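You operate a simulated robot arm through the tools that you are given. There is no shell and no other tool. Be economical: measure what you need, move in short steps, check, and stop when the job is done.

Carry out the task below with a simulated two-armed robot. There is one attempt and no reset: what you move stays moved.

Task
Hold the orange tray on the top of the check bench steady with one hand, lift the small brass weight out of it with the other and set it down on the top of the check bench. Set down upright: small brass weight.
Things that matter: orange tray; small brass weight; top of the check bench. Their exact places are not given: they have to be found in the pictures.

It is judged by the outcome, as a careful person would: the job done as asked, and still so three seconds after it is handed in. It fails if anything else is knocked over, pushed out of place, dropped, spilled or broken.

Robot
Two 7-joint arms with two-finger parallel grippers on one trunk, on a base that drives. Base frame: it is fixed to the floor where the robot stands at the start and does not move with it; the origin is under the middle of the robot, x ahead of it, y to its left, z up. Lengths are in m, angles in degrees, forces in N, time in s.
The left shoulder is at the start at [0.05, 0.165, 1.18], the right one opposite. With the tool pointing down near the work surface each hand reaches from about 0.22 to 0.7 m from the robot's upright axis, wherever it stands, measured 20 degrees to its own side. Places, roughly: top of the check bench [0.8, -0.2, 0.9]. Payload 3.91 kg a hand.
The tool frame of a hand sits at the grasp point between the pads (the TCP): z along the fingers, y along the line on which they close. The tips reach 0.03 m beyond it. The gripper opens to 0.11 m. The fingers are 0.02 m wide and 0.01 m thick; the gripper's body (0.048 by 0.112 m) begins 0.055 m behind the TCP.
Orientation is that of the tool frame in the base frame, as [roll, pitch, yaw] about the fixed x, y, z axes, in that order (R = Rz(yaw) Ry(pitch) Rx(roll)). With the fingers straight down and closing along the base's y, the tool's x points along the base's -x, its y along +y and its z along -z.

Tools
- The arms move only by the tool servo_tool. It takes "left_deltas", "right_deltas" or both (then of equal length, played together; a hand with none holds still); each is a list of rows, each a list of 3 entries, a list of its own where there are three numbers: the shift along the tool's x, y, z in m, then the turn, a rotation vector about the tool's x, y, z in degrees, then the finger opening in m, from 0 to 0.11. In form: [[[tx, ty, tz], [wx, wy, wz], gripper], ...]. A call has 1 to 10 rows; each row shifts and turns the commanded pose from where the row before left it, along the tool's axes as they then stand. A row lasts 0.2 s, in which the tool goes at most 0.05 m and 8.6 degrees; a call with a longer step from one row to the next is refused whole, and so is a gripper value outside its range. Where a pose cannot be reached the arm comes as near as it can. A force on the tool above 40 N (or 10 N above the force at the start of the call, whichever is more), or a blocked arm, ends the call early, and 0.2 s more pass. Each finger travels about 0.045 m/s and halts on what it meets, pressing with about 27 N; the grip force reading is that of the motor and also rises with nothing between the fingers. The clock runs only during rows and for 0.2 s after the last one: add rows that do not move to give the fingers time. The reply holds the time, the measured pose of the TCP, the force on the tool along the base axes, the opening and the grip force, in the units named above and with some noise, with the torque about the TCP (base axes, N m) and any sound that the robot's microphone picked up.
- Cameras (640 x 400 px; columns grow to the right, rows downward): "scene" is now at [0.1178, 0.0164, 1.3553]; the picture's right is [0.20, -0.98, 0.00], its down [-0.52, -0.11, -0.85] and it looks along [0.83, 0.17, -0.53] (base axes); focal length 254 px, centre (320, 200). "left" rides on the left gripper at [0.072, -0.017, -0.104] in its tool frame; the picture's right is [0.23, 0.97, 0.00], its down [-0.76, 0.18, -0.62] and it looks along [-0.61, 0.14, 0.78] (tool axes); focal length 222 px, centre (320, 200). "right" rides on the right gripper at [0.072, 0.017, -0.103] in its tool frame; the picture's right is [-0.23, 0.97, 0.00], its down [-0.76, -0.18, -0.62] and it looks along [-0.61, -0.14, 0.78] (tool axes); focal length 222 px, centre (320, 200).
- snapshot(camera): a new picture of that camera. No time passes.
- move_column(by): slides the trunk up (or, below 0, down) by that many m; the arms and the scene camera ride with it, the base frame stays. It gives what a move gives, with no picture.
- steer(legs): drives the robot by 1 to 6 legs, each [ahead, left, turn to the left] in m, m and degrees, along the robot's own axes; the way and the turn of a leg run together, so that a leg with both is an arc; at most 1.5 m and 180 degrees a leg. The arms and the cameras ride along, it lands a little off, and it stops where it bumps. It gives what a move gives.
- pan_tilt(pan, tilt): turns the head with the scene camera to pan (to the left, within 80 degrees either way) and tilt (down, from -29 to 69), counted from straight ahead of the robot. It gives what a move gives.
- pixel_to_xyz(camera, pixels): for up to 12 pixels [column, row] of the newest picture of that camera ("zoom" is the newest enlarged one), the place [x, y, z] in the base frame of the surface seen there, good to about 0.002 m. No time passes.
- inspect(camera, box): a new picture of the part [left, top, right, bottom] of that camera's present view, enlarged. No time passes.
- sign_off(): hands the job in; it is judged then, once.

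Keep the steps short. Do not move on a guess: measure, check each grasp and each placing, and mend mistakes. In all there are 80 turns and 70 pictures (those below and enlarged ones count). Leave the grippers open and the arms clear of the work at the hand-in unless told otherwise, and finish with a single line.

The tools are called after "Emit:" as name(argument=value, ...) on one line, values as JSON. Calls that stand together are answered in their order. servo_tool: Moves the arms, as the interface text tells. Its arguments: {"type":"object","properties":{"left_deltas":{"type":"array","items":{"type":"array"}},"right_deltas":{"type":"array","items":{"type":"array"}}},"required":[]} The other tools are called the same way: move_column (by) slides the trunk up or down; steer (legs) drives the base; pan_tilt (pan, tilt) turns the head that bears the scene camera; snapshot (camera) takes a picture; pixel_to_xyz (camera, pixels) gives the place of the surface under pixels of a picture; inspect (camera, box) takes an enlarged picture of a part of a camera's view; sign_off () hands the job in.

At the start:

```text
time_s: 0.0
left_eef_pos: [0.3464, 0.2321, 1.1782]
left_tcp_rot: [180.0, 0.1, -179.9]
left_contact_force: [-0.2, 0.1, 0.2]
left_ft_torque: [0.02, 0.0, 0.02]
left_grip_width: 0.1104
left_finger_force: 0.2
right_eef_pos: [0.404, -0.1, 1.1552]
right_tcp_rot: [-180.0, 0.0, 179.9]
right_contact_force: [-0.1, -0.1, -0.8]
right_ft_torque: [-0.02, 0.04, 0.0]
right_grip_width: 0.1099
right_finger_force: 0.1
trunk travel left (down, up): [-0.4, 0.103]
robot x, y, heading: [-0.0005, -0.0046, 0.2]
head pan, tilt: [11.7, 31.7]
```

scene: 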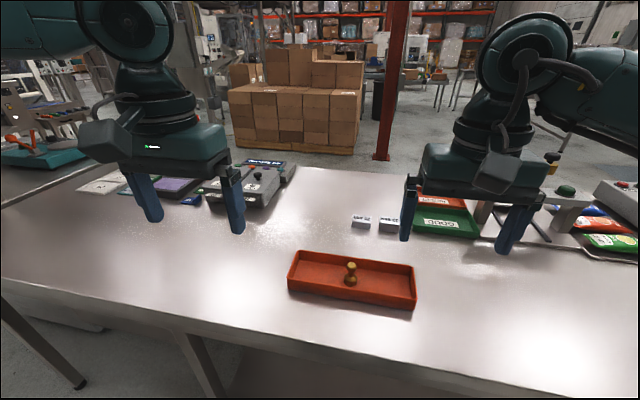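
right: 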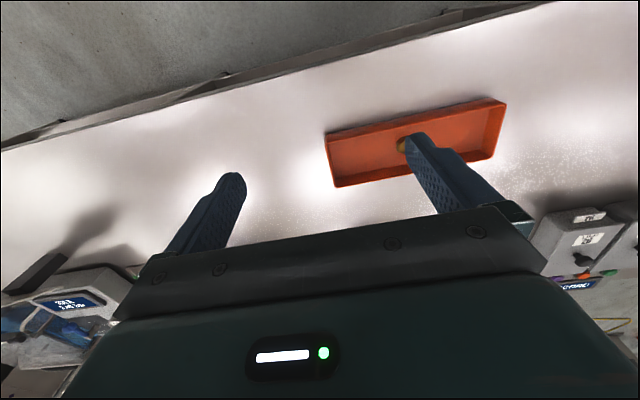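
left: 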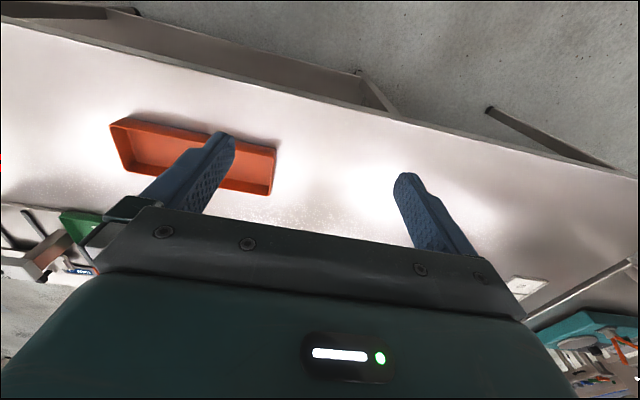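

I see the orange tray around (352,280) in the scene picture with the brass weight at (351,274). I enlarge it to measure.

Emit:
inspect(camera="scene", box=[270, 230, 430, 330])

Emit:
pixel_to_xyz(camera="scene", pixels=[[296, 252], [289, 280], [414, 266], [413, 296], [351, 266], [351, 281], [320, 275], [385, 285], [260, 270], [440, 300], [350, 330], [289, 292]])

```text
4.00 times, centred on (350, 280) of scene
```

zoom: 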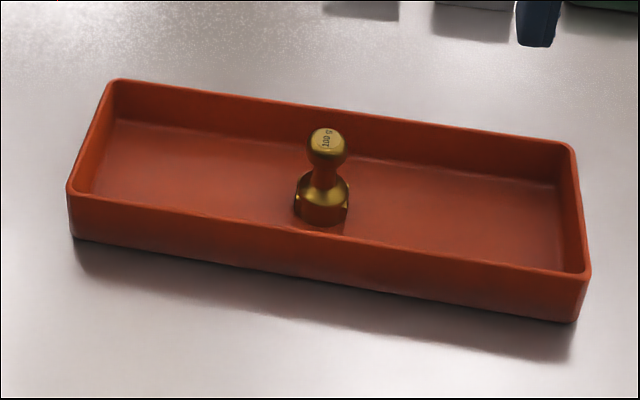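

```text
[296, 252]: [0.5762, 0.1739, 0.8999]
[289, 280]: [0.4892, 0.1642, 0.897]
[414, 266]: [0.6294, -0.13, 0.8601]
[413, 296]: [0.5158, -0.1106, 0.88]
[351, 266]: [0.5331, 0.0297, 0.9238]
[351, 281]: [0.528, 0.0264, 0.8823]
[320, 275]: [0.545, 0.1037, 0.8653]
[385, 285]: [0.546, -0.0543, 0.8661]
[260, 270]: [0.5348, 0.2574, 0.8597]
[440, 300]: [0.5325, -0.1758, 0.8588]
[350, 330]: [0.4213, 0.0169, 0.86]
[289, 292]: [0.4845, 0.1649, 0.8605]
```

Bench at z≈0.860, rim at about 0.898, weight top near 0.925. I measure the rim, corners and weight more finely in the zoom.

Emit:
pixel_to_xyz(camera="zoom", pixels=[[118, 82], [72, 185], [572, 146], [586, 272], [326, 138], [326, 155], [322, 175], [322, 190], [322, 215], [90, 140], [579, 200], [200, 180]])

Emit:
pixel_to_xyz(camera="scene", pixels=[[280, 330], [200, 270], [320, 225], [361, 225], [390, 228], [270, 200]])

```text
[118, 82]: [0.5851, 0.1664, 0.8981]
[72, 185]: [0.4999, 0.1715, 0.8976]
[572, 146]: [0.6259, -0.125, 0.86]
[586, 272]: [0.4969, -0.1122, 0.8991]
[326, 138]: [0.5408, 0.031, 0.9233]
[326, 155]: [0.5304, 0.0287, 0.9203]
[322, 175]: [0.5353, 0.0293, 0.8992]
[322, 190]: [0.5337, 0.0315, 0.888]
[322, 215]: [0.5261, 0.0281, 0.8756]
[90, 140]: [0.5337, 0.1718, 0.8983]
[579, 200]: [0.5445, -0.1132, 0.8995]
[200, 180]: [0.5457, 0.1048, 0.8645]
```

```text
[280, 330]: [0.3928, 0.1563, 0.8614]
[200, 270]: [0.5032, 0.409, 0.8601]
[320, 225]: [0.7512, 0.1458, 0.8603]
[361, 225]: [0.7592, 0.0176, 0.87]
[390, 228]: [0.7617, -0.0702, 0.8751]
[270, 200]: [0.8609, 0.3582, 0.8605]
```

The tray spans x≈0.487–0.590, y≈−0.115–0.173; the weight is at about (0.54, 0.03), midway. The left hand will grip the left end wall (y≈0.171). First I go above it, at z≈1.0.

Emit:
servo_tool(left_deltas=[[[-0.0317, -0.0101, 0.0297], [0, 0, 0], 0.06], [[-0.0317, -0.0101, 0.0297], [0, 0, 0], 0.06], [[-0.0317, -0.0101, 0.0297], [0, 0, 0], 0.06], [[-0.0317, -0.0101, 0.0297], [0, 0, 0], 0.06], [[-0.0317, -0.0101, 0.0297], [0, 0, 0], 0.06], [[-0.0317, -0.0101, 0.0297], [0, 0, 0], 0.06], [[0, 0, 0], [0, 0, 0], 0.06]])

Emit:
snapshot(camera="left")

Emit:
snapshot(camera="scene")

```text
time_s: 1.6
left_eef_pos: [0.5169, 0.1918, 1.0087]
left_tcp_rot: [-179.8, 0.1, -179.9]
left_contact_force: [-0.6, -1.2, 0.3]
left_ft_torque: [0.04, -0.01, 0.01]
left_grip_width: 0.0601
left_finger_force: 0.2
left hand out of reach, approached as far as the arm can: row 6
right_eef_pos: [0.4039, -0.0995, 1.1539]
right_tcp_rot: [-180.0, 0.0, 180.0]
right_contact_force: [0.5, -0.8, 0.4]
right_ft_torque: [-0.01, 0.0, -0.03]
right_grip_width: 0.1101
right_finger_force: 0.0
trunk travel left (down, up): [-0.4, 0.103]
robot x, y, heading: [-0.0011, -0.0012, 0.2]
head pan, tilt: [11.7, 31.7]
```

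```text
65 pictures are left
```

left: 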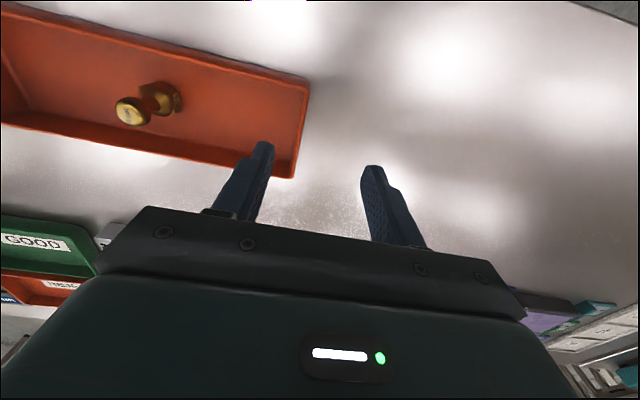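

```text
64 pictures are left
```

scene: 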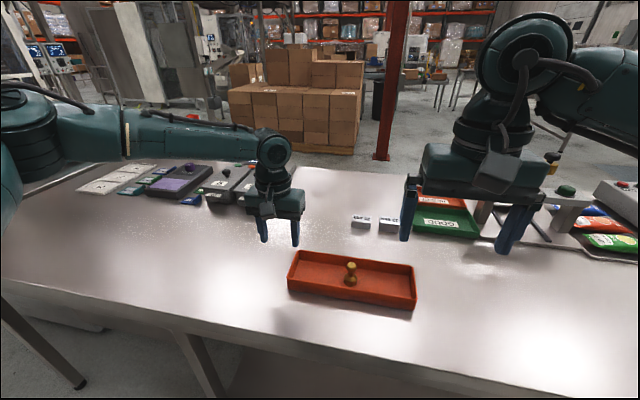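

The last row was reported out of reach; the hand stopped at (0.517, 0.192, 1.009), clear above. I try a small correction toward (0.537, 0.171) to see whether it follows.

Emit:
servo_tool(left_deltas=[[[-0.007, -0.01, 0.0], [0, 0, 0], 0.06], [[-0.007, -0.01, 0.0], [0, 0, 0], 0.06], [[0, 0, 0], [0, 0, 0], 0.06]])

```text
time_s: 2.4
left_eef_pos: [0.5147, 0.1887, 1.012]
left_tcp_rot: [-179.8, 0.1, -179.9]
left_contact_force: [0.6, -0.5, -0.7]
left_ft_torque: [-0.02, 0.0, -0.03]
left_grip_width: 0.0599
left_finger_force: 0.1
left hand out of reach, approached as far as the arm can: row 1, 2
right_eef_pos: [0.405, -0.0985, 1.1534]
right_tcp_rot: [-180.0, 0.1, 179.9]
right_contact_force: [1.2, 0.3, 0.4]
right_ft_torque: [0.01, -0.05, 0.01]
right_grip_width: 0.11
right_finger_force: 0.0
trunk travel left (down, up): [-0.4, 0.103]
robot x, y, heading: [0.0002, -0.0023, -0.1]
head pan, tilt: [11.7, 31.7]
```

It is stuck at a joint limit, though not stretched. I test going straight down and slightly outward, away from the tray, to see which direction is limited.

Emit:
servo_tool(left_deltas=[[[-0.01, 0.02, 0.0], [0, 0, 0], 0.06], [[-0.01, 0.01, 0.01], [0, 0, 0], 0.06], [[0, 0, 0.01], [0, 0, 0], 0.06], [[0, 0, 0], [0, 0, 0], 0.06]])

```text
time_s: 3.4
left_eef_pos: [0.5319, 0.2193, 0.9907]
left_tcp_rot: [180.0, 0.2, -179.9]
left_contact_force: [-0.8, -0.2, 0.6]
left_ft_torque: [0.0, 0.02, 0.02]
left_grip_width: 0.0599
left_finger_force: 0.0
right_eef_pos: [0.4048, -0.1004, 1.1533]
right_tcp_rot: [-180.0, 0.0, -180.0]
right_contact_force: [-0.7, -0.4, -0.6]
right_ft_torque: [0.0, 0.02, -0.01]
right_grip_width: 0.1099
right_finger_force: 0.1
trunk travel left (down, up): [-0.4, 0.103]
robot x, y, heading: [0.0001, 0.0013, -0.0]
head pan, tilt: [11.7, 31.7]
```

Outward works; inward y seems the limit. Now that it is lower and farther ahead, I try inward again.

Emit:
servo_tool(left_deltas=[[[0, -0.015, 0.0], [0, 0, 0], 0.06], [[0, -0.015, 0.0], [0, 0, 0], 0.06], [[0, -0.015, 0], [0, 0, 0], 0.06], [[0, 0, 0], [0, 0, 0], 0.06]])

```text
time_s: 4.4
left_eef_pos: [0.5113, 0.19, 1.0002]
left_tcp_rot: [-179.9, 0.1, -179.9]
left_contact_force: [-0.1, -1.2, 0.7]
left_ft_torque: [-0.01, 0.01, 0.0]
left_grip_width: 0.0598
left_finger_force: 0.0
left hand out of reach, approached as far as the arm can: row 1, 2, 3
right_eef_pos: [0.405, -0.1005, 1.1536]
right_tcp_rot: [179.9, 0.0, 179.8]
right_contact_force: [-0.3, 0.4, 0.0]
right_ft_torque: [0.0, 0.02, -0.01]
right_grip_width: 0.1099
right_finger_force: 0.1
trunk travel left (down, up): [-0.4, 0.103]
robot x, y, heading: [-0.0017, 0.0025, -0.2]
head pan, tilt: [11.7, 31.7]
```

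The stops all lie on a bearing of about 20° from the robot's axis, so the limit is angular for this posture. I check what the right hand can do: move it toward above the weight (0.54, 0.03), staying high at z≈1.06.

Emit:
servo_tool(right_deltas=[[[-0.027, 0.026, 0.018], [0, 0, 0], 0.06], [[-0.027, 0.026, 0.018], [0, 0, 0], 0.06], [[-0.027, 0.026, 0.018], [0, 0, 0], 0.06], [[-0.027, 0.026, 0.018], [0, 0, 0], 0.06], [[-0.027, 0.026, 0.018], [0, 0, 0], 0.06], [[0, 0, 0], [0, 0, 0], 0.06]])

Emit:
pixel_to_xyz(camera="scene", pixels=[[250, 345], [230, 340], [160, 315], [240, 352]])

```text
time_s: 5.8
left_eef_pos: [0.5115, 0.1899, 1.0008]
left_tcp_rot: [180.0, 0.1, -179.9]
left_contact_force: [0.2, 0.1, -0.5]
left_ft_torque: [-0.01, 0.02, 0.04]
left_grip_width: 0.0601
left_finger_force: 0.1
right_eef_pos: [0.537, 0.0329, 1.0631]
right_tcp_rot: [-180.0, 0.0, 180.0]
right_contact_force: [-0.1, -0.4, 0.1]
right_ft_torque: [-0.01, -0.01, -0.01]
right_grip_width: 0.0602
right_finger_force: 0.1
trunk travel left (down, up): [-0.4, 0.103]
robot x, y, heading: [-0.0032, 0.0017, -0.1]
head pan, tilt: [11.7, 31.7]
```

```text
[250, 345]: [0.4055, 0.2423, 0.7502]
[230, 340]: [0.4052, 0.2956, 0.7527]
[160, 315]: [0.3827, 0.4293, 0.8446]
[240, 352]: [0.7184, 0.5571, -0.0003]
```

The right hand reaches there. So I shift the base 0.07 m to the right, which gives the left hand the angle it needs; both hands are well above everything.

Emit:
steer(legs=[[0, -0.07, 0]])

```text
time_s: 6.8
left_eef_pos: [0.5126, 0.1202, 1.0011]
left_tcp_rot: [-179.9, 0.0, -180.0]
left_contact_force: [0.2, 0.9, -0.4]
left_ft_torque: [-0.02, 0.03, 0.02]
left_grip_width: 0.0602
left_finger_force: 0.0
right_eef_pos: [0.5377, -0.0372, 1.0626]
right_tcp_rot: [179.9, 0.0, 179.9]
right_contact_force: [0.2, 0.2, 0.1]
right_ft_torque: [0.0, 0.0, -0.03]
right_grip_width: 0.06
right_finger_force: 0.0
trunk travel left (down, up): [-0.4, 0.103]
robot x, y, heading: [-0.002, -0.0701, -0.2]
head pan, tilt: [11.7, 31.7]
```

Now the left hand goes to (0.537, 0.171) at z≈0.97 above the end wall, then I look.

Emit:
servo_tool(left_deltas=[[[0, 0.025, 0.0], [0, 0, 0], 0.06], [[-0.012, 0.026, 0.0], [0, 0, 0], 0.06], [[-0.012, 0, 0.03], [0, 0, 0], 0.06], [[0, 0, 0], [0, 0, 0], 0.06]])

Emit:
inspect(camera="scene", box=[240, 180, 480, 330])

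Emit:
snapshot(camera="left")

```text
time_s: 7.8
left_eef_pos: [0.5352, 0.1693, 0.9694]
left_tcp_rot: [-179.8, 0.1, -179.9]
left_contact_force: [-0.2, 0.2, -0.1]
left_ft_torque: [-0.01, 0.01, -0.01]
left_grip_width: 0.0602
left_finger_force: 0.0
right_eef_pos: [0.5368, -0.0379, 1.0639]
right_tcp_rot: [179.9, 0.0, -180.0]
right_contact_force: [-0.1, -0.2, 0.1]
right_ft_torque: [0.01, 0.0, 0.04]
right_grip_width: 0.0601
right_finger_force: 0.1
trunk travel left (down, up): [-0.4, 0.103]
robot x, y, heading: [-0.0001, -0.0714, 0.1]
head pan, tilt: [11.7, 31.7]
```

```text
2.67 times, centred on (360, 255) of scene
```

zoom: 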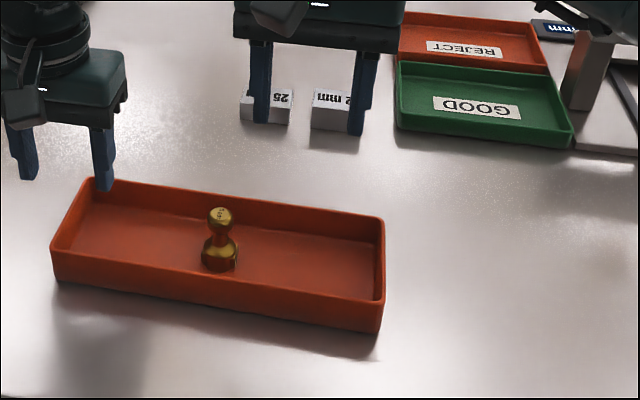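

```text
62 pictures are left
```

left: 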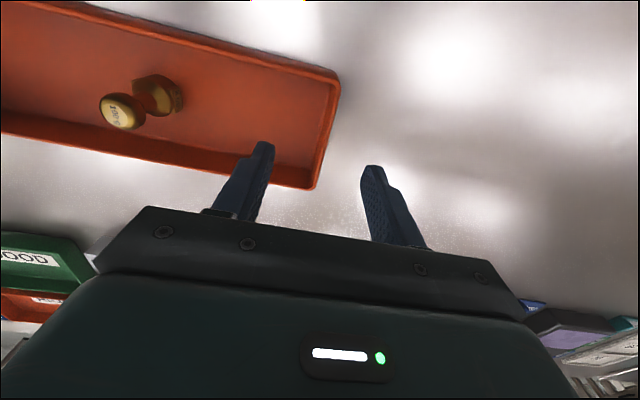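

Fingers straddle the end wall. I measure the wall's rim (inner ~316, outer ~334 px at row 120) and the weight in the left picture.

Emit:
pixel_to_xyz(camera="left", pixels=[[330, 110], [334, 110], [323, 110], [327, 110], [320, 140], [325, 140], [314, 140], [122, 112], [337, 110], [328, 140]])

Emit:
pixel_to_xyz(camera="zoom", pixels=[[220, 212], [211, 225], [231, 225], [220, 235], [203, 255], [237, 255], [220, 265]])

```text
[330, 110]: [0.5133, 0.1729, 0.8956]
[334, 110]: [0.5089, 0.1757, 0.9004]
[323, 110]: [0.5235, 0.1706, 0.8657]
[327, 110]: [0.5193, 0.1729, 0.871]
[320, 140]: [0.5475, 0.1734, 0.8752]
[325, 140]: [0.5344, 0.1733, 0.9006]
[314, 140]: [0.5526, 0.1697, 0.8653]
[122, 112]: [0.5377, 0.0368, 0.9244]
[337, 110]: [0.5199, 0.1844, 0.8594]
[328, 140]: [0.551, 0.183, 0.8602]
```

```text
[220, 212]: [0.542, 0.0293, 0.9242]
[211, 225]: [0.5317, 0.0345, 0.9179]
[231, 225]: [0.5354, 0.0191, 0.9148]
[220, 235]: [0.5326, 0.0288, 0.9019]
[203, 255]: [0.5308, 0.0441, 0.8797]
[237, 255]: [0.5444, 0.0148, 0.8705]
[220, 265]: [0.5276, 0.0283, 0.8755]
```

Wall centre is y≈0.174, inside floor 0.865. I shift 0.005 outward and lower to TCP z≈0.902 (tips at 0.872), not closing yet.

Emit:
servo_tool(left_deltas=[[[0, 0.005, 0.01], [0, 0, 0], 0.06], [[0, 0, 0.025], [0, 0, 0], 0.06], [[0, 0, 0.02], [0, 0, 0], 0.05], [[0, 0, 0.012], [0, 0, 0], 0.04], [[0, 0, 0], [0, 0, 0], 0.04]])

Emit:
snapshot(camera="left")

```text
time_s: 9.0
left_eef_pos: [0.5157, 0.1897, 0.9168]
left_tcp_rot: [-179.9, 0.2, -180.0]
left_contact_force: [-0.2, 0.7, -0.3]
left_ft_torque: [0.0, 0.01, 0.04]
left_grip_width: 0.0402
left_finger_force: 0.1
left hand out of reach, approached as far as the arm can: row 2, 3, 4
right_eef_pos: [0.5395, -0.037, 1.0622]
right_tcp_rot: [-180.0, -0.1, 179.8]
right_contact_force: [-0.1, 0.6, 1.1]
right_ft_torque: [-0.01, -0.01, -0.01]
right_grip_width: 0.06
right_finger_force: 0.1
trunk travel left (down, up): [-0.4, 0.103]
robot x, y, heading: [0.0014, -0.0714, -0.1]
head pan, tilt: [11.7, 31.7]
```

```text
61 pictures are left
```

left: 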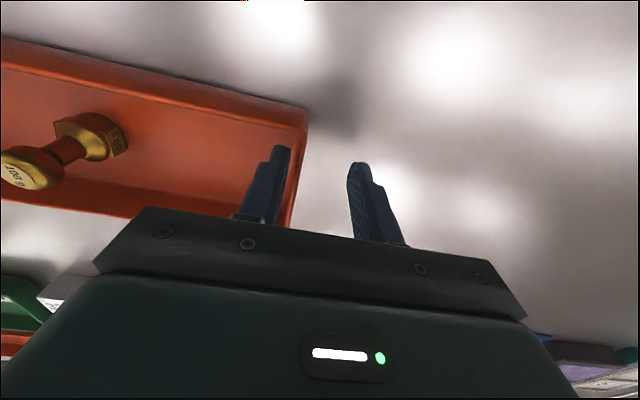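

Again stopped (no contact force): the limit grows tighter when lower. I retreat straight up; then lowering the trunk should make the hand relatively higher and ease this.

Emit:
servo_tool(left_deltas=[[[0, 0, -0.02], [0, 0, 0], 0.04], [[0, 0, -0.03], [0, 0, 0], 0.06], [[0, 0, -0.04], [0, 0, 0], 0.06], [[0, 0, -0.04], [0, 0, 0], 0.06], [[0, 0, -0.02], [0, 0, 0], 0.06], [[0, 0, 0], [0, 0, 0], 0.06]], right_deltas=[[[0, 0, 0], [0, 0, 0], 0.06], [[0, 0, -0.02], [0, 0, 0], 0.06], [[0, 0, -0.02], [0, 0, 0], 0.06], [[0, 0, -0.02], [0, 0, 0], 0.06], [[0, -0.03, 0], [0, 0, 0], 0.06], [[0, 0, 0], [0, 0, 0], 0.06]])

Emit:
snapshot(camera="scene")

```text
time_s: 10.4
left_eef_pos: [0.515, 0.1924, 1.0695]
left_tcp_rot: [-179.9, 0.1, -180.0]
left_contact_force: [-0.1, 0.4, -1.0]
left_ft_torque: [0.01, 0.02, 0.0]
left_grip_width: 0.0599
left_finger_force: 0.0
right_eef_pos: [0.536, -0.0671, 1.1257]
right_tcp_rot: [-180.0, -0.1, 179.9]
right_contact_force: [0.3, -1.1, 0.0]
right_ft_torque: [-0.03, -0.04, -0.03]
right_grip_width: 0.0601
right_finger_force: 0.0
trunk travel left (down, up): [-0.4, 0.103]
robot x, y, heading: [-0.0005, -0.0698, -0.0]
head pan, tilt: [11.7, 31.7]
```

```text
60 pictures are left
```

scene: 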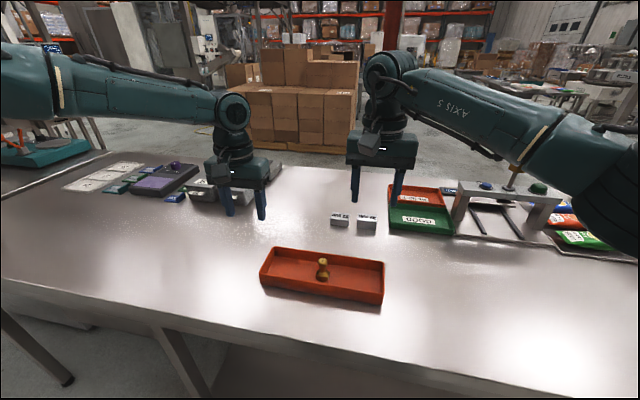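

Tray still looks in place. I lower the trunk by 0.08 (hand tips remain above 0.95) and check the tray position.

Emit:
move_column(by=-0.08)

Emit:
servo_tool(left_deltas=[[[-0.01, -0.009, 0], [0, 0, 0], 0.06], [[-0.01, -0.009, 0.01], [0, 0, 0], 0.06], [[0, 0, 0.01], [0, 0, 0], 0.06], [[0, 0, 0], [0, 0, 0], 0.06]])

Emit:
snapshot(camera="left")

```text
time_s: 11.6
left_eef_pos: [0.5146, 0.1922, 0.9895]
left_tcp_rot: [-179.9, 0.2, -179.9]
left_contact_force: [0.2, -0.6, 0.6]
left_ft_torque: [0.01, -0.01, -0.02]
left_grip_width: 0.0603
left_finger_force: 0.1
right_eef_pos: [0.5362, -0.0673, 1.0454]
right_tcp_rot: [-180.0, 0.1, 179.8]
right_contact_force: [0.0, 0.1, -1.4]
right_ft_torque: [-0.04, 0.0, -0.02]
right_grip_width: 0.0599
right_finger_force: 0.1
trunk travel left (down, up): [-0.32, 0.183]
robot x, y, heading: [0.0, -0.0676, -0.4]
head pan, tilt: [11.7, 31.7]
```

```text
time_s: 12.6
left_eef_pos: [0.536, 0.1725, 0.9691]
left_tcp_rot: [-179.9, 0.0, -179.9]
left_contact_force: [0.1, -0.2, 0.7]
left_ft_torque: [0.0, -0.01, -0.01]
left_grip_width: 0.0598
left_finger_force: 0.0
right_eef_pos: [0.5365, -0.0676, 1.045]
right_tcp_rot: [-179.9, 0.1, 179.9]
right_contact_force: [0.6, 0.2, 0.1]
right_ft_torque: [-0.01, -0.03, 0.01]
right_grip_width: 0.06
right_finger_force: 0.0
trunk travel left (down, up): [-0.32, 0.183]
robot x, y, heading: [0.0029, -0.069, -0.3]
head pan, tilt: [11.7, 31.7]
```

```text
59 pictures are left
```

left: 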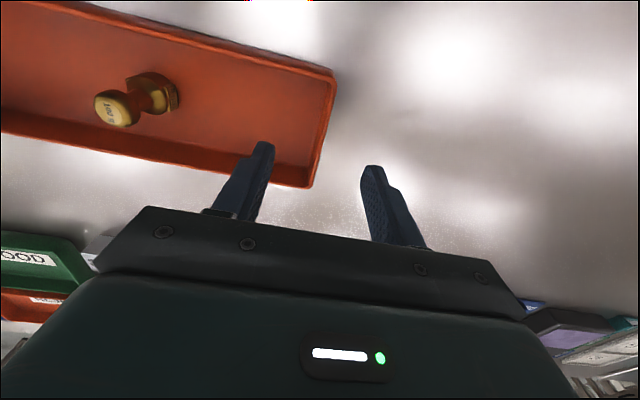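

Tray unmoved, hand at (0.536, 0.1725, 0.969). I descend in two small checks, first 0.03.

Emit:
servo_tool(left_deltas=[[[0, 0.001, 0.015], [0, 0, 0], 0.06], [[0, 0, 0.015], [0, 0, 0], 0.06], [[0, 0, 0], [0, 0, 0], 0.06]])

Emit:
pixel_to_xyz(camera="left", pixels=[[329, 110], [332, 110], [322, 135], [325, 135], [319, 135]])

```text
time_s: 13.4
left_eef_pos: [0.5349, 0.1727, 0.9397]
left_tcp_rot: [-179.9, 0.1, -180.0]
left_contact_force: [0.3, 0.5, 1.0]
left_ft_torque: [-0.01, 0.03, 0.02]
left_grip_width: 0.06
left_finger_force: 0.1
right_eef_pos: [0.536, -0.0676, 1.0443]
right_tcp_rot: [-179.9, 0.0, 179.9]
right_contact_force: [0.3, -0.3, -0.1]
right_ft_torque: [0.01, 0.01, 0.03]
right_grip_width: 0.0603
right_finger_force: 0.1
trunk travel left (down, up): [-0.32, 0.183]
robot x, y, heading: [0.002, -0.0674, -0.2]
head pan, tilt: [11.7, 31.7]
```

```text
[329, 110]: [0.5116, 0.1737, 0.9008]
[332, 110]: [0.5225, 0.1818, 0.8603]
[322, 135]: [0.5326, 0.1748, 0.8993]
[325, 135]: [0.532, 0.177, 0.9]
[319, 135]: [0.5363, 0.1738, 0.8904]
```

Works. Wall rim centre ≈0.175. I descend the remaining 0.037 with 0.002 outward.

Emit:
servo_tool(left_deltas=[[[0, 0.002, 0.012], [0, 0, 0], 0.06], [[0, 0, 0.012], [0, 0, 0], 0.06], [[0, 0, 0.012], [0, 0, 0], 0.06], [[0, 0, 0], [0, 0, 0], 0.06]])

Emit:
snapshot(camera="left")

```text
time_s: 14.4
left_eef_pos: [0.536, 0.1769, 0.9027]
left_tcp_rot: [-179.9, 0.1, -179.9]
left_contact_force: [-0.3, -0.2, 0.1]
left_ft_torque: [0.02, -0.04, 0.0]
left_grip_width: 0.0601
left_finger_force: 0.1
right_eef_pos: [0.5367, -0.0673, 1.0453]
right_tcp_rot: [-180.0, 0.0, 180.0]
right_contact_force: [0.3, 0.3, 0.2]
right_ft_torque: [0.0, -0.01, 0.02]
right_grip_width: 0.0601
right_finger_force: 0.0
trunk travel left (down, up): [-0.32, 0.183]
robot x, y, heading: [-0.0014, -0.0678, -0.1]
head pan, tilt: [11.7, 31.7]
```

```text
58 pictures are left
```

left: 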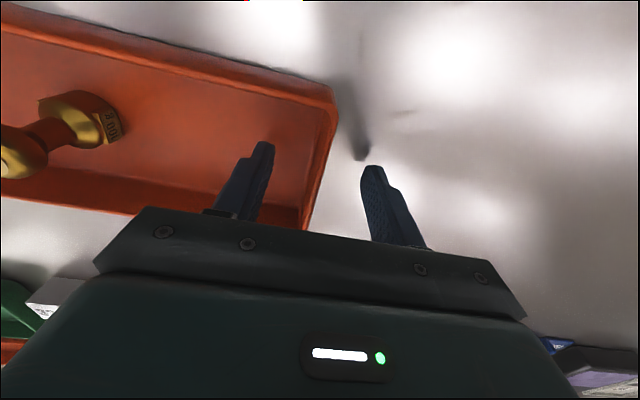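

The fingers straddle the wall, no contact. I close slowly, with a 0.0015 inward trim.

Emit:
servo_tool(left_deltas=[[[0, -0.0015, 0], [0, 0, 0], 0.045], [[0, 0, 0], [0, 0, 0], 0.03], [[0, 0, 0], [0, 0, 0], 0.02], [[0, 0, 0], [0, 0, 0], 0.012], [[0, 0, 0], [0, 0, 0], 0.006], [[0, 0, 0], [0, 0, 0], 0.0], [[0, 0, 0], [0, 0, 0], 0.0]])

Emit:
snapshot(camera="left")

Emit:
inspect(camera="scene", box=[210, 140, 450, 290])

```text
time_s: 16.0
left_eef_pos: [0.5364, 0.175, 0.9046]
left_tcp_rot: [-179.9, 0.1, 180.0]
left_contact_force: [-1.2, -0.2, -0.4]
left_ft_torque: [0.02, 0.0, 0.0]
left_grip_width: 0.0037
left_finger_force: 27.3
right_eef_pos: [0.535, -0.0672, 1.0449]
right_tcp_rot: [-180.0, 0.0, 180.0]
right_contact_force: [0.3, -0.7, 0.7]
right_ft_torque: [0.0, 0.0, 0.03]
right_grip_width: 0.0598
right_finger_force: 0.2
trunk travel left (down, up): [-0.32, 0.183]
robot x, y, heading: [0.0009, -0.069, -0.0]
head pan, tilt: [11.7, 31.7]
```

```text
57 pictures are left
```

left: 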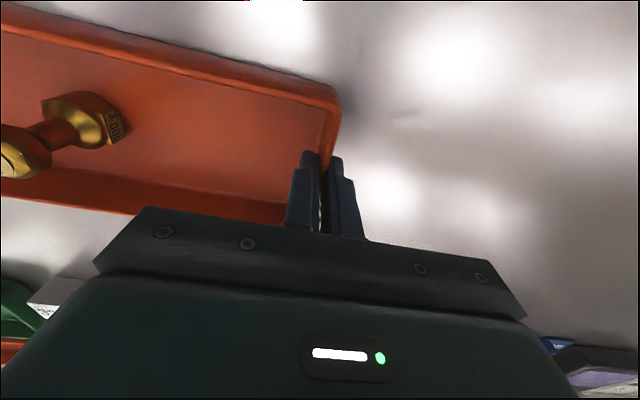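

```text
2.67 times, centred on (330, 215) of scene
```

zoom: 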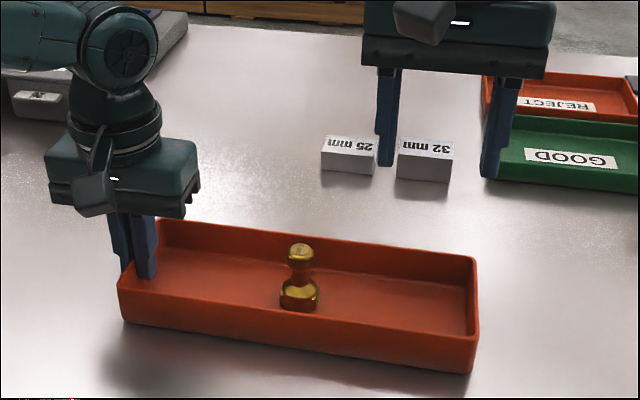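

The wall is gripped (width 0.0037, 27 N), tray flat and weight upright. I re-measure the weight in this zoom.

Emit:
pixel_to_xyz(camera="zoom", pixels=[[301, 248], [301, 258], [290, 256], [312, 256], [301, 277], [284, 298], [314, 298], [300, 308], [470, 300]])

Emit:
snapshot(camera="right")

```text
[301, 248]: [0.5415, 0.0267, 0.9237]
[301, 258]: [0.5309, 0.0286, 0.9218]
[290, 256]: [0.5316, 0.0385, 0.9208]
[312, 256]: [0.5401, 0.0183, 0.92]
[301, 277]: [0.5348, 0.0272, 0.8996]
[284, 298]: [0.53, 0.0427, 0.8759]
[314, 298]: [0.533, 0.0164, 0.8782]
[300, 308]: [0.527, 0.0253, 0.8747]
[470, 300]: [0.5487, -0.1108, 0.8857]
```

```text
55 pictures are left
```

right: 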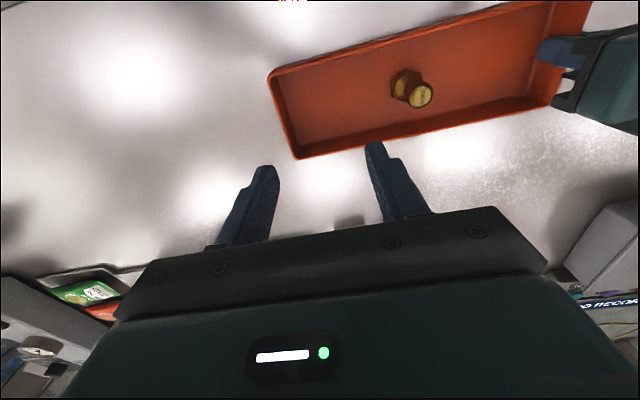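

Weight axis ≈(0.540, 0.029), top 0.924. The right hand goes above it at z≈0.99, then I look closely.

Emit:
servo_tool(right_deltas=[[[-0.002, 0.032, 0], [0, 0, 0], 0.06], [[-0.002, 0.032, 0], [0, 0, 0], 0.06], [[0, 0.032, 0], [0, 0, 0], 0.06], [[0, 0, 0.025], [0, 0, 0], 0.06], [[0, 0, 0.025], [0, 0, 0], 0.06], [[0, 0, 0], [0, 0, 0], 0.06]])

Emit:
inspect(camera="right", box=[200, 50, 440, 200])

Emit:
inspect(camera="scene", box=[270, 180, 390, 255])

```text
time_s: 17.4
left_eef_pos: [0.5357, 0.1754, 0.9037]
left_tcp_rot: [-180.0, 0.2, 180.0]
left_contact_force: [1.0, -0.7, 0.0]
left_ft_torque: [0.05, 0.01, 0.05]
left_grip_width: 0.004
left_finger_force: 26.6
right_eef_pos: [0.5397, 0.0303, 0.9953]
right_tcp_rot: [180.0, 0.0, 179.9]
right_contact_force: [-1.5, -0.4, -0.4]
right_ft_torque: [0.01, 0.02, 0.01]
right_grip_width: 0.0601
right_finger_force: 0.2
trunk travel left (down, up): [-0.32, 0.183]
robot x, y, heading: [-0.0046, -0.0702, -0.0]
head pan, tilt: [11.7, 31.7]
```

```text
2.67 times, centred on (320, 125) of right
```

zoom: 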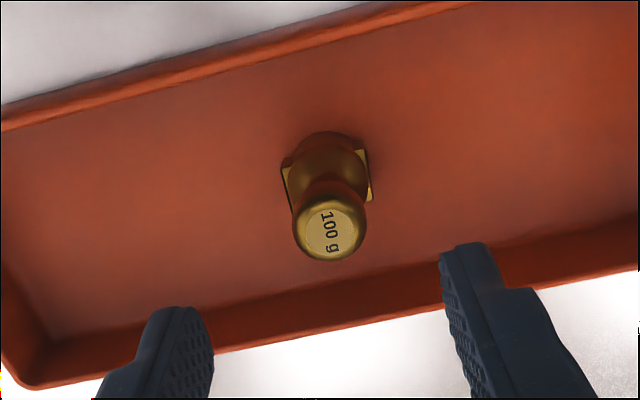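

```text
5.33 times, centred on (330, 218) of scene
```

zoom: 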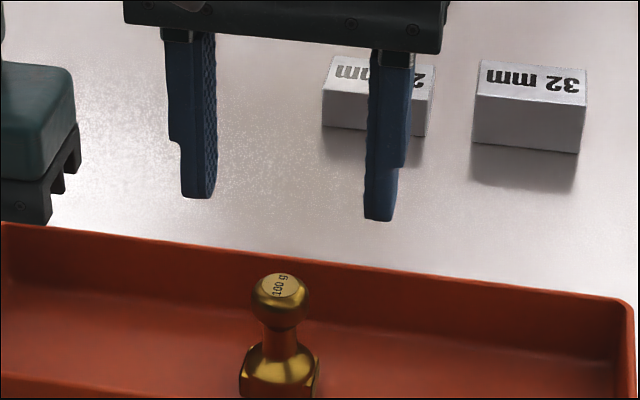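

The base has flats facing ±y — ideal for gripping along y. I confirm the top's centre and the flats.

Emit:
pixel_to_xyz(camera="zoom", pixels=[[280, 275], [280, 290], [280, 283], [255, 300], [308, 300], [242, 378], [318, 380], [280, 355], [280, 365], [280, 385]])

```text
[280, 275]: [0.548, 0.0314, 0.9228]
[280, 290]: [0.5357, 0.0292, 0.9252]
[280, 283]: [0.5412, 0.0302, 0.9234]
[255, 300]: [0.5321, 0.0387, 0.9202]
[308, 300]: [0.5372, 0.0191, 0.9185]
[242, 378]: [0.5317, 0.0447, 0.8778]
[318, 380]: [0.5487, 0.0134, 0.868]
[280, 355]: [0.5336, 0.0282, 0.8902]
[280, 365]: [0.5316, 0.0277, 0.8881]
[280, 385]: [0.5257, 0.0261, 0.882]
```

Axis (0.541, 0.029). I descend from 0.995 to TCP z≈0.903 (tips 0.873, above the 0.865 floor), open 0.06.

Emit:
servo_tool(right_deltas=[[[-0.001, -0.001, 0.025], [0, 0, 0], 0.06], [[0, 0, 0.025], [0, 0, 0], 0.06], [[0, 0, 0.022], [0, 0, 0], 0.06], [[0, 0, 0.01], [0, 0, 0], 0.06], [[0, 0, 0.009], [0, 0, 0], 0.06], [[0, 0, 0], [0, 0, 0], 0.06]])

Emit:
snapshot(camera="right")

Emit:
inspect(camera="scene", box=[240, 165, 400, 265])

```text
time_s: 18.8
left_eef_pos: [0.537, 0.1747, 0.9033]
left_tcp_rot: [-180.0, 0.2, -179.9]
left_contact_force: [-0.5, 1.5, 0.3]
left_ft_torque: [0.08, 0.02, -0.01]
left_grip_width: 0.004
left_finger_force: 27.0
right_eef_pos: [0.5407, 0.0266, 0.9032]
right_tcp_rot: [-180.0, 0.1, 180.0]
right_contact_force: [-0.3, -0.6, 0.2]
right_ft_torque: [-0.02, -0.03, -0.02]
right_grip_width: 0.06
right_finger_force: 0.1
trunk travel left (down, up): [-0.32, 0.183]
robot x, y, heading: [-0.0006, -0.0711, -0.2]
head pan, tilt: [11.7, 31.7]
```

```text
52 pictures are left
```

right: 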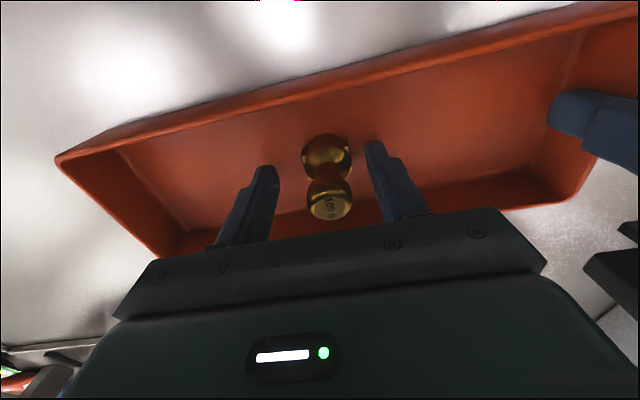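

```text
4.00 times, centred on (320, 215) of scene
```

zoom: 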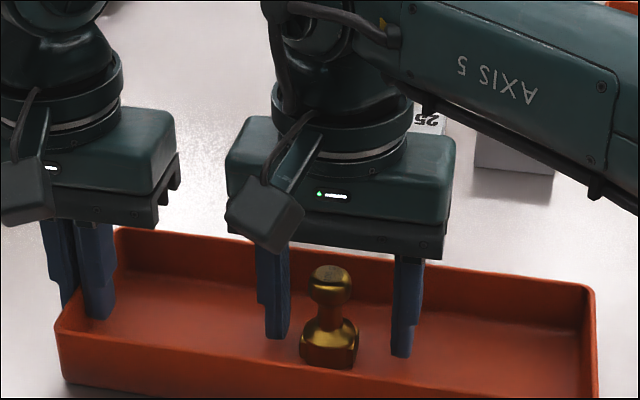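

Fingers flank the weight, which is slightly nearer the left finger. I shift +0.002 in y and close slowly.

Emit:
servo_tool(right_deltas=[[[0, 0.0025, 0], [0, 0, 0], 0.055], [[0, 0, 0], [0, 0, 0], 0.045], [[0, 0, 0], [0, 0, 0], 0.038], [[0, 0, 0], [0, 0, 0], 0.032], [[0, 0, 0], [0, 0, 0], 0.027], [[0, 0, 0], [0, 0, 0], 0.02], [[0, 0, 0], [0, 0, 0], 0.015], [[0, 0, 0], [0, 0, 0], 0.015]])

Emit:
snapshot(camera="right")

Emit:
inspect(camera="scene", box=[240, 165, 400, 265])

```text
time_s: 20.6
left_eef_pos: [0.5356, 0.1743, 0.9041]
left_tcp_rot: [-179.8, 0.1, -179.9]
left_contact_force: [1.0, 0.7, 0.4]
left_ft_torque: [0.05, 0.02, 0.01]
left_grip_width: 0.0036
left_finger_force: 27.5
right_eef_pos: [0.5422, 0.0299, 0.9048]
right_tcp_rot: [-180.0, 0.0, 180.0]
right_contact_force: [0.2, 0.3, 0.5]
right_ft_torque: [0.01, 0.03, -0.03]
right_grip_width: 0.0285
right_finger_force: 26.4
trunk travel left (down, up): [-0.32, 0.183]
robot x, y, heading: [-0.0026, -0.0721, 0.1]
head pan, tilt: [11.7, 31.7]
```

```text
50 pictures are left
```

right: 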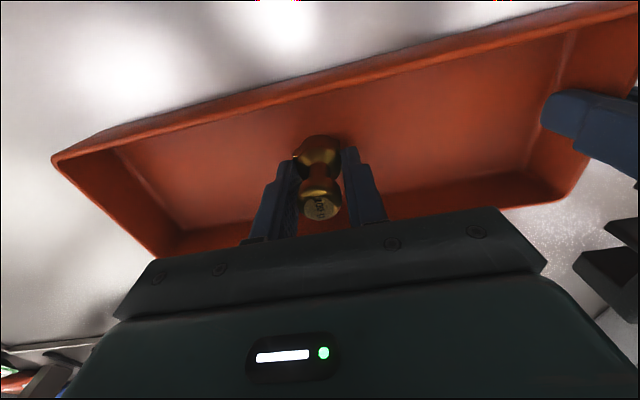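

```text
4.00 times, centred on (320, 215) of scene
```

zoom: 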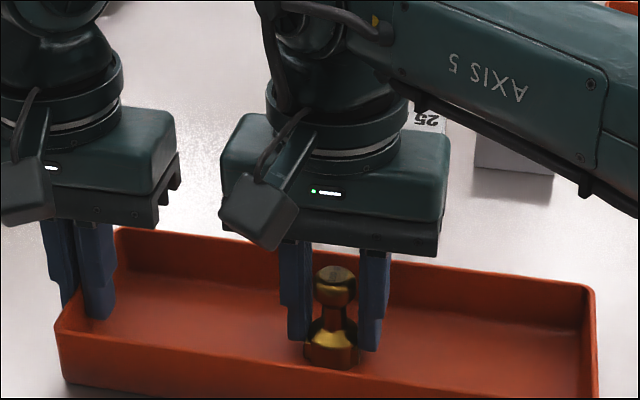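

The base is gripped (0.0285 m, 26 N), weight upright. I lift straight up 0.09 while the left hand holds the tray.

Emit:
servo_tool(right_deltas=[[[0, 0, -0.01], [0, 0, 0], 0.015], [[0, 0, -0.015], [0, 0, 0], 0.015], [[0, 0, -0.02], [0, 0, 0], 0.015], [[0, 0, -0.025], [0, 0, 0], 0.015], [[0, 0, -0.02], [0, 0, 0], 0.015], [[0, 0, 0], [0, 0, 0], 0.015]])

Emit:
inspect(camera="scene", box=[240, 125, 440, 250])

```text
time_s: 22.0
left_eef_pos: [0.5355, 0.1743, 0.9049]
left_tcp_rot: [-180.0, 0.1, -180.0]
left_contact_force: [0.0, 0.1, -0.6]
left_ft_torque: [0.09, -0.11, 0.0]
left_grip_width: 0.0038
left_finger_force: 26.9
right_eef_pos: [0.5417, 0.0305, 0.994]
right_tcp_rot: [-180.0, 0.0, 179.9]
right_contact_force: [-0.2, -0.5, 0.6]
right_ft_torque: [0.03, -0.02, -0.02]
right_grip_width: 0.0151
right_finger_force: 0.1
trunk travel left (down, up): [-0.32, 0.183]
robot x, y, heading: [-0.0017, -0.0672, -0.2]
head pan, tilt: [11.7, 31.7]
```

```text
3.20 times, centred on (340, 188) of scene
```

zoom: 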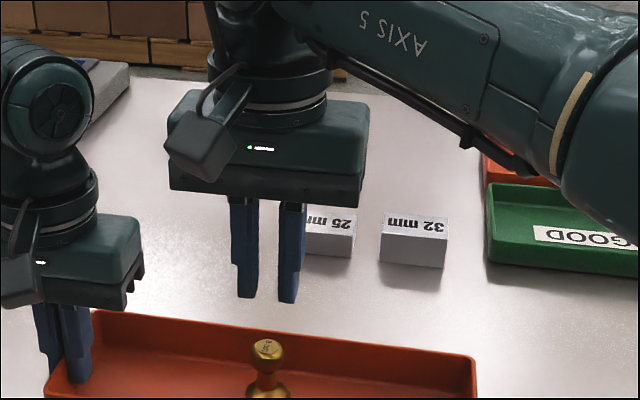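

The fingers slipped off the base's short bevelled rim (opening now 0.015 with no load); the weight stays upright in the tray. I'll grip the knob instead. First I open and re-measure the weight.

Emit:
servo_tool(right_deltas=[[[0, 0, 0], [0, 0, 0], 0.03], [[0, 0, 0], [0, 0, 0], 0.05], [[0, 0, 0], [0, 0, 0], 0.05]])

Emit:
inspect(camera="scene", box=[270, 200, 390, 275])

Emit:
pixel_to_xyz(camera="zoom", pixels=[[280, 180], [280, 200]])

```text
time_s: 22.8
left_eef_pos: [0.5364, 0.1748, 0.9041]
left_tcp_rot: [-179.9, 0.1, -179.8]
left_contact_force: [-0.4, 0.2, -0.1]
left_ft_torque: [0.04, 0.0, 0.01]
left_grip_width: 0.0038
left_finger_force: 26.5
right_eef_pos: [0.5418, 0.0307, 0.9927]
right_tcp_rot: [-180.0, 0.0, 179.8]
right_contact_force: [-0.8, 0.7, 0.0]
right_ft_torque: [-0.03, 0.01, 0.01]
right_grip_width: 0.0498
right_finger_force: 0.0
trunk travel left (down, up): [-0.32, 0.183]
robot x, y, heading: [-0.0016, -0.0686, -0.2]
head pan, tilt: [11.7, 31.7]
```

```text
5.33 times, centred on (330, 238) of scene
```

zoom: 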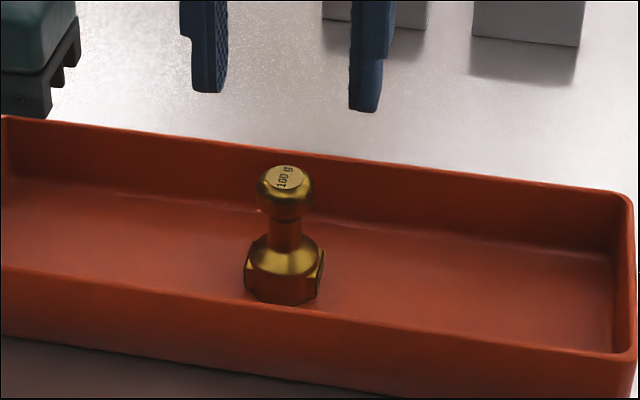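

```text
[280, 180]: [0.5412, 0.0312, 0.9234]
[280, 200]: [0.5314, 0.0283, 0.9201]
```

Emit:
pixel_to_xyz(camera="zoom", pixels=[[285, 177], [259, 200], [310, 200], [285, 200], [285, 215], [285, 225], [285, 240], [285, 250], [285, 262], [285, 275], [285, 290], [285, 299]])

```text
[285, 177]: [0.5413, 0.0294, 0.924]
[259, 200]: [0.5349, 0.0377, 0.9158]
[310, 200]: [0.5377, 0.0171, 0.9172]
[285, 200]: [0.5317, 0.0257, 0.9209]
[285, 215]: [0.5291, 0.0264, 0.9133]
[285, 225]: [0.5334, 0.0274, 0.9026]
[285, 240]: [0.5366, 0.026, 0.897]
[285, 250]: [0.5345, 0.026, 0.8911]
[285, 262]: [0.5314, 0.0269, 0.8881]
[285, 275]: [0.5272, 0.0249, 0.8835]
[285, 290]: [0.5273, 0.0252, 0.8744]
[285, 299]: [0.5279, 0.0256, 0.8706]
```

Knob equator z≈0.914, width ≈0.022, axis (0.541, 0.0287); base shoulder at ≈0.888. I lower to TCP z≈0.920 (tips at 0.890, clear of the shoulder) and close on the knob.

Emit:
servo_tool(right_deltas=[[[0, -0.0015, 0.025], [0, 0, 0], 0.05], [[0, 0, 0.025], [0, 0, 0], 0.05], [[0, 0, 0.015], [0, 0, 0], 0.05], [[0, 0, 0.008], [0, 0, 0], 0.05], [[0, 0, 0], [0, 0, 0], 0.04], [[0, 0, 0], [0, 0, 0], 0.03], [[0, 0, 0], [0, 0, 0], 0.022], [[0, 0, 0], [0, 0, 0], 0.012], [[0, 0, 0], [0, 0, 0], 0.004], [[0, 0, 0], [0, 0, 0], 0.0]])

Emit:
inspect(camera="scene", box=[270, 180, 390, 255])

Emit:
snapshot(camera="right")

```text
time_s: 25.0
left_eef_pos: [0.5358, 0.175, 0.9037]
left_tcp_rot: [-180.0, 0.1, 180.0]
left_contact_force: [-0.2, -0.9, 0.4]
left_ft_torque: [0.08, -0.01, -0.02]
left_grip_width: 0.0037
left_finger_force: 26.7
right_eef_pos: [0.5425, 0.0311, 0.9197]
right_tcp_rot: [-180.0, 0.0, 179.9]
right_contact_force: [-0.3, 0.9, 0.6]
right_ft_torque: [-0.03, -0.01, 0.03]
right_grip_width: 0.0233
right_finger_force: 27.0
trunk travel left (down, up): [-0.32, 0.183]
robot x, y, heading: [-0.0, -0.0698, -0.0]
head pan, tilt: [11.7, 31.7]
```

```text
5.33 times, centred on (330, 218) of scene
```

zoom: 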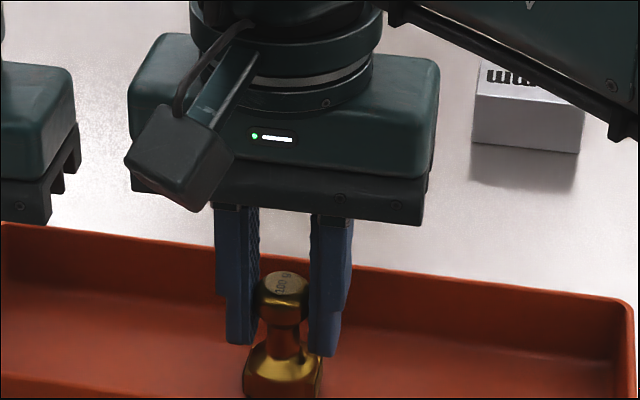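

```text
45 pictures are left
```

right: 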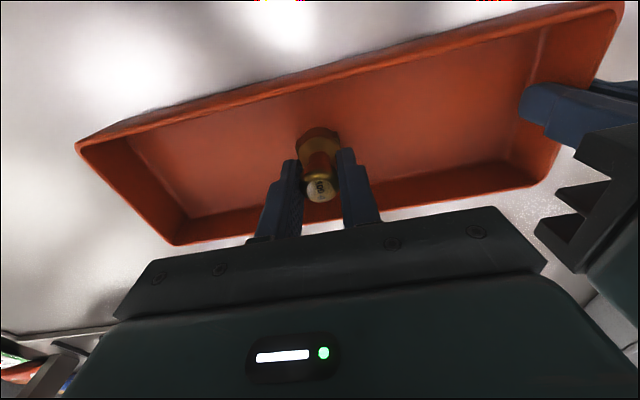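

The knob is held (0.0233 m, 27 N). I lift only 0.02 first, slowly, and check the width.

Emit:
servo_tool(right_deltas=[[[0, 0, -0.005], [0, 0, 0], 0.0], [[0, 0, -0.007], [0, 0, 0], 0.0], [[0, 0, -0.008], [0, 0, 0], 0.0], [[0, 0, 0], [0, 0, 0], 0.0]])

Emit:
inspect(camera="scene", box=[270, 180, 390, 255])

```text
time_s: 26.0
left_eef_pos: [0.5365, 0.1755, 0.9041]
left_tcp_rot: [-179.8, 0.1, 179.9]
left_contact_force: [0.0, -0.1, -0.1]
left_ft_torque: [0.05, -0.03, 0.0]
left_grip_width: 0.0038
left_finger_force: 27.1
right_eef_pos: [0.5417, 0.0293, 0.9411]
right_tcp_rot: [-180.0, 0.0, 179.9]
right_contact_force: [-1.0, -0.1, -1.2]
right_ft_torque: [0.0, 0.02, 0.0]
right_grip_width: 0.023
right_finger_force: 26.9
trunk travel left (down, up): [-0.32, 0.183]
robot x, y, heading: [-0.0005, -0.0637, 0.3]
head pan, tilt: [11.7, 31.7]
```

```text
5.33 times, centred on (330, 218) of scene
```

zoom: 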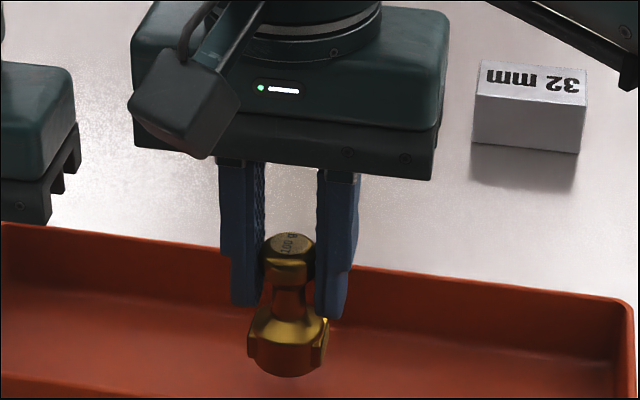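

The weight is lifted upright. I raise 0.06 more, then carry it to the right toward (0.53, −0.21), clear of the tray.

Emit:
servo_tool(right_deltas=[[[0, 0, -0.02], [0, 0, 0], 0.0], [[0, 0, -0.02], [0, 0, 0], 0.0], [[0, 0, -0.02], [0, 0, 0], 0.0], [[0, -0.03, 0], [0, 0, 0], 0.0], [[0, -0.04, 0], [0, 0, 0], 0.0], [[0, -0.045, 0], [0, 0, 0], 0.0], [[0.004, -0.045, 0], [0, 0, 0], 0.0], [[0.004, -0.045, 0], [0, 0, 0], 0.0], [[0.004, -0.035, 0], [0, 0, 0], 0.0], [[0, 0, 0], [0, 0, 0], 0.0]])

Emit:
snapshot(camera="scene")

Emit:
snapshot(camera="right")

```text
time_s: 28.2
left_eef_pos: [0.5366, 0.1747, 0.9035]
left_tcp_rot: [-179.9, 0.1, -180.0]
left_contact_force: [0.1, 0.3, -0.8]
left_ft_torque: [-0.03, -0.09, -0.03]
left_grip_width: 0.0038
left_finger_force: 26.5
right_eef_pos: [0.5277, -0.2088, 1.0024]
right_tcp_rot: [179.9, 0.1, 179.9]
right_contact_force: [0.1, 0.8, -1.1]
right_ft_torque: [-0.04, -0.03, -0.03]
right_grip_width: 0.0232
right_finger_force: 27.0
trunk travel left (down, up): [-0.32, 0.183]
robot x, y, heading: [0.0015, -0.0678, -0.3]
head pan, tilt: [11.7, 31.7]
```

```text
43 pictures are left
```

scene: 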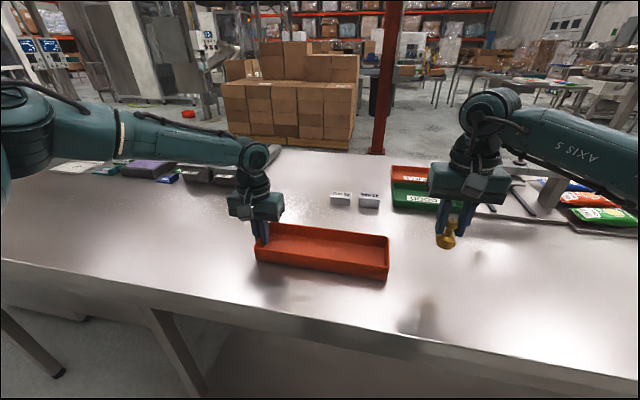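

```text
42 pictures are left
```

right: 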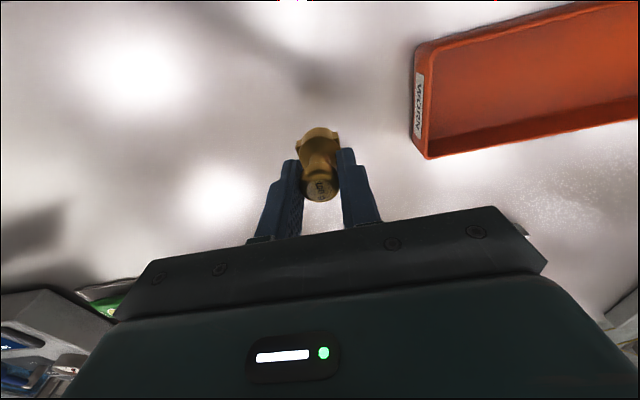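

I enlarge to check whether the weight hangs upright and the place below is clear.

Emit:
inspect(camera="scene", box=[390, 190, 510, 265])

Emit:
pixel_to_xyz(camera="zoom", pixels=[[300, 245], [300, 260], [300, 280], [300, 300], [330, 150]])

Emit:
pixel_to_xyz(camera="scene", pixels=[[440, 290], [455, 280], [425, 310], [470, 275]])

```text
5.33 times, centred on (450, 228) of scene
```

zoom: 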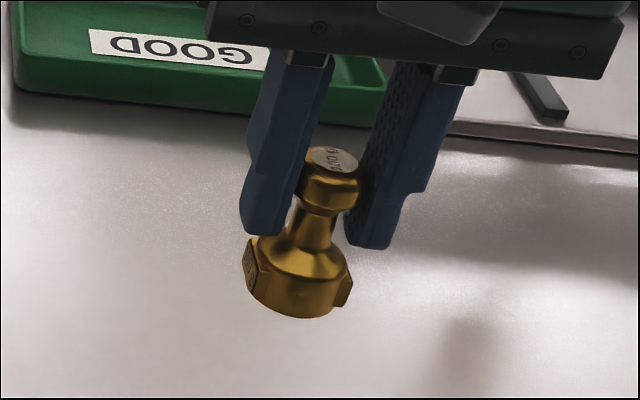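

```text
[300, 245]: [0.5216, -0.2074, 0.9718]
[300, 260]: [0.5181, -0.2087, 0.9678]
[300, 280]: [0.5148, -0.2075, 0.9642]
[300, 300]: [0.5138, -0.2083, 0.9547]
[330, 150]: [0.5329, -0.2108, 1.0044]
```

```text
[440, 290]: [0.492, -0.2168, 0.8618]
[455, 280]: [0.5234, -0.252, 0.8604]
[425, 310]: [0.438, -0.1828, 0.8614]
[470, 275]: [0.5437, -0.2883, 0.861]
```

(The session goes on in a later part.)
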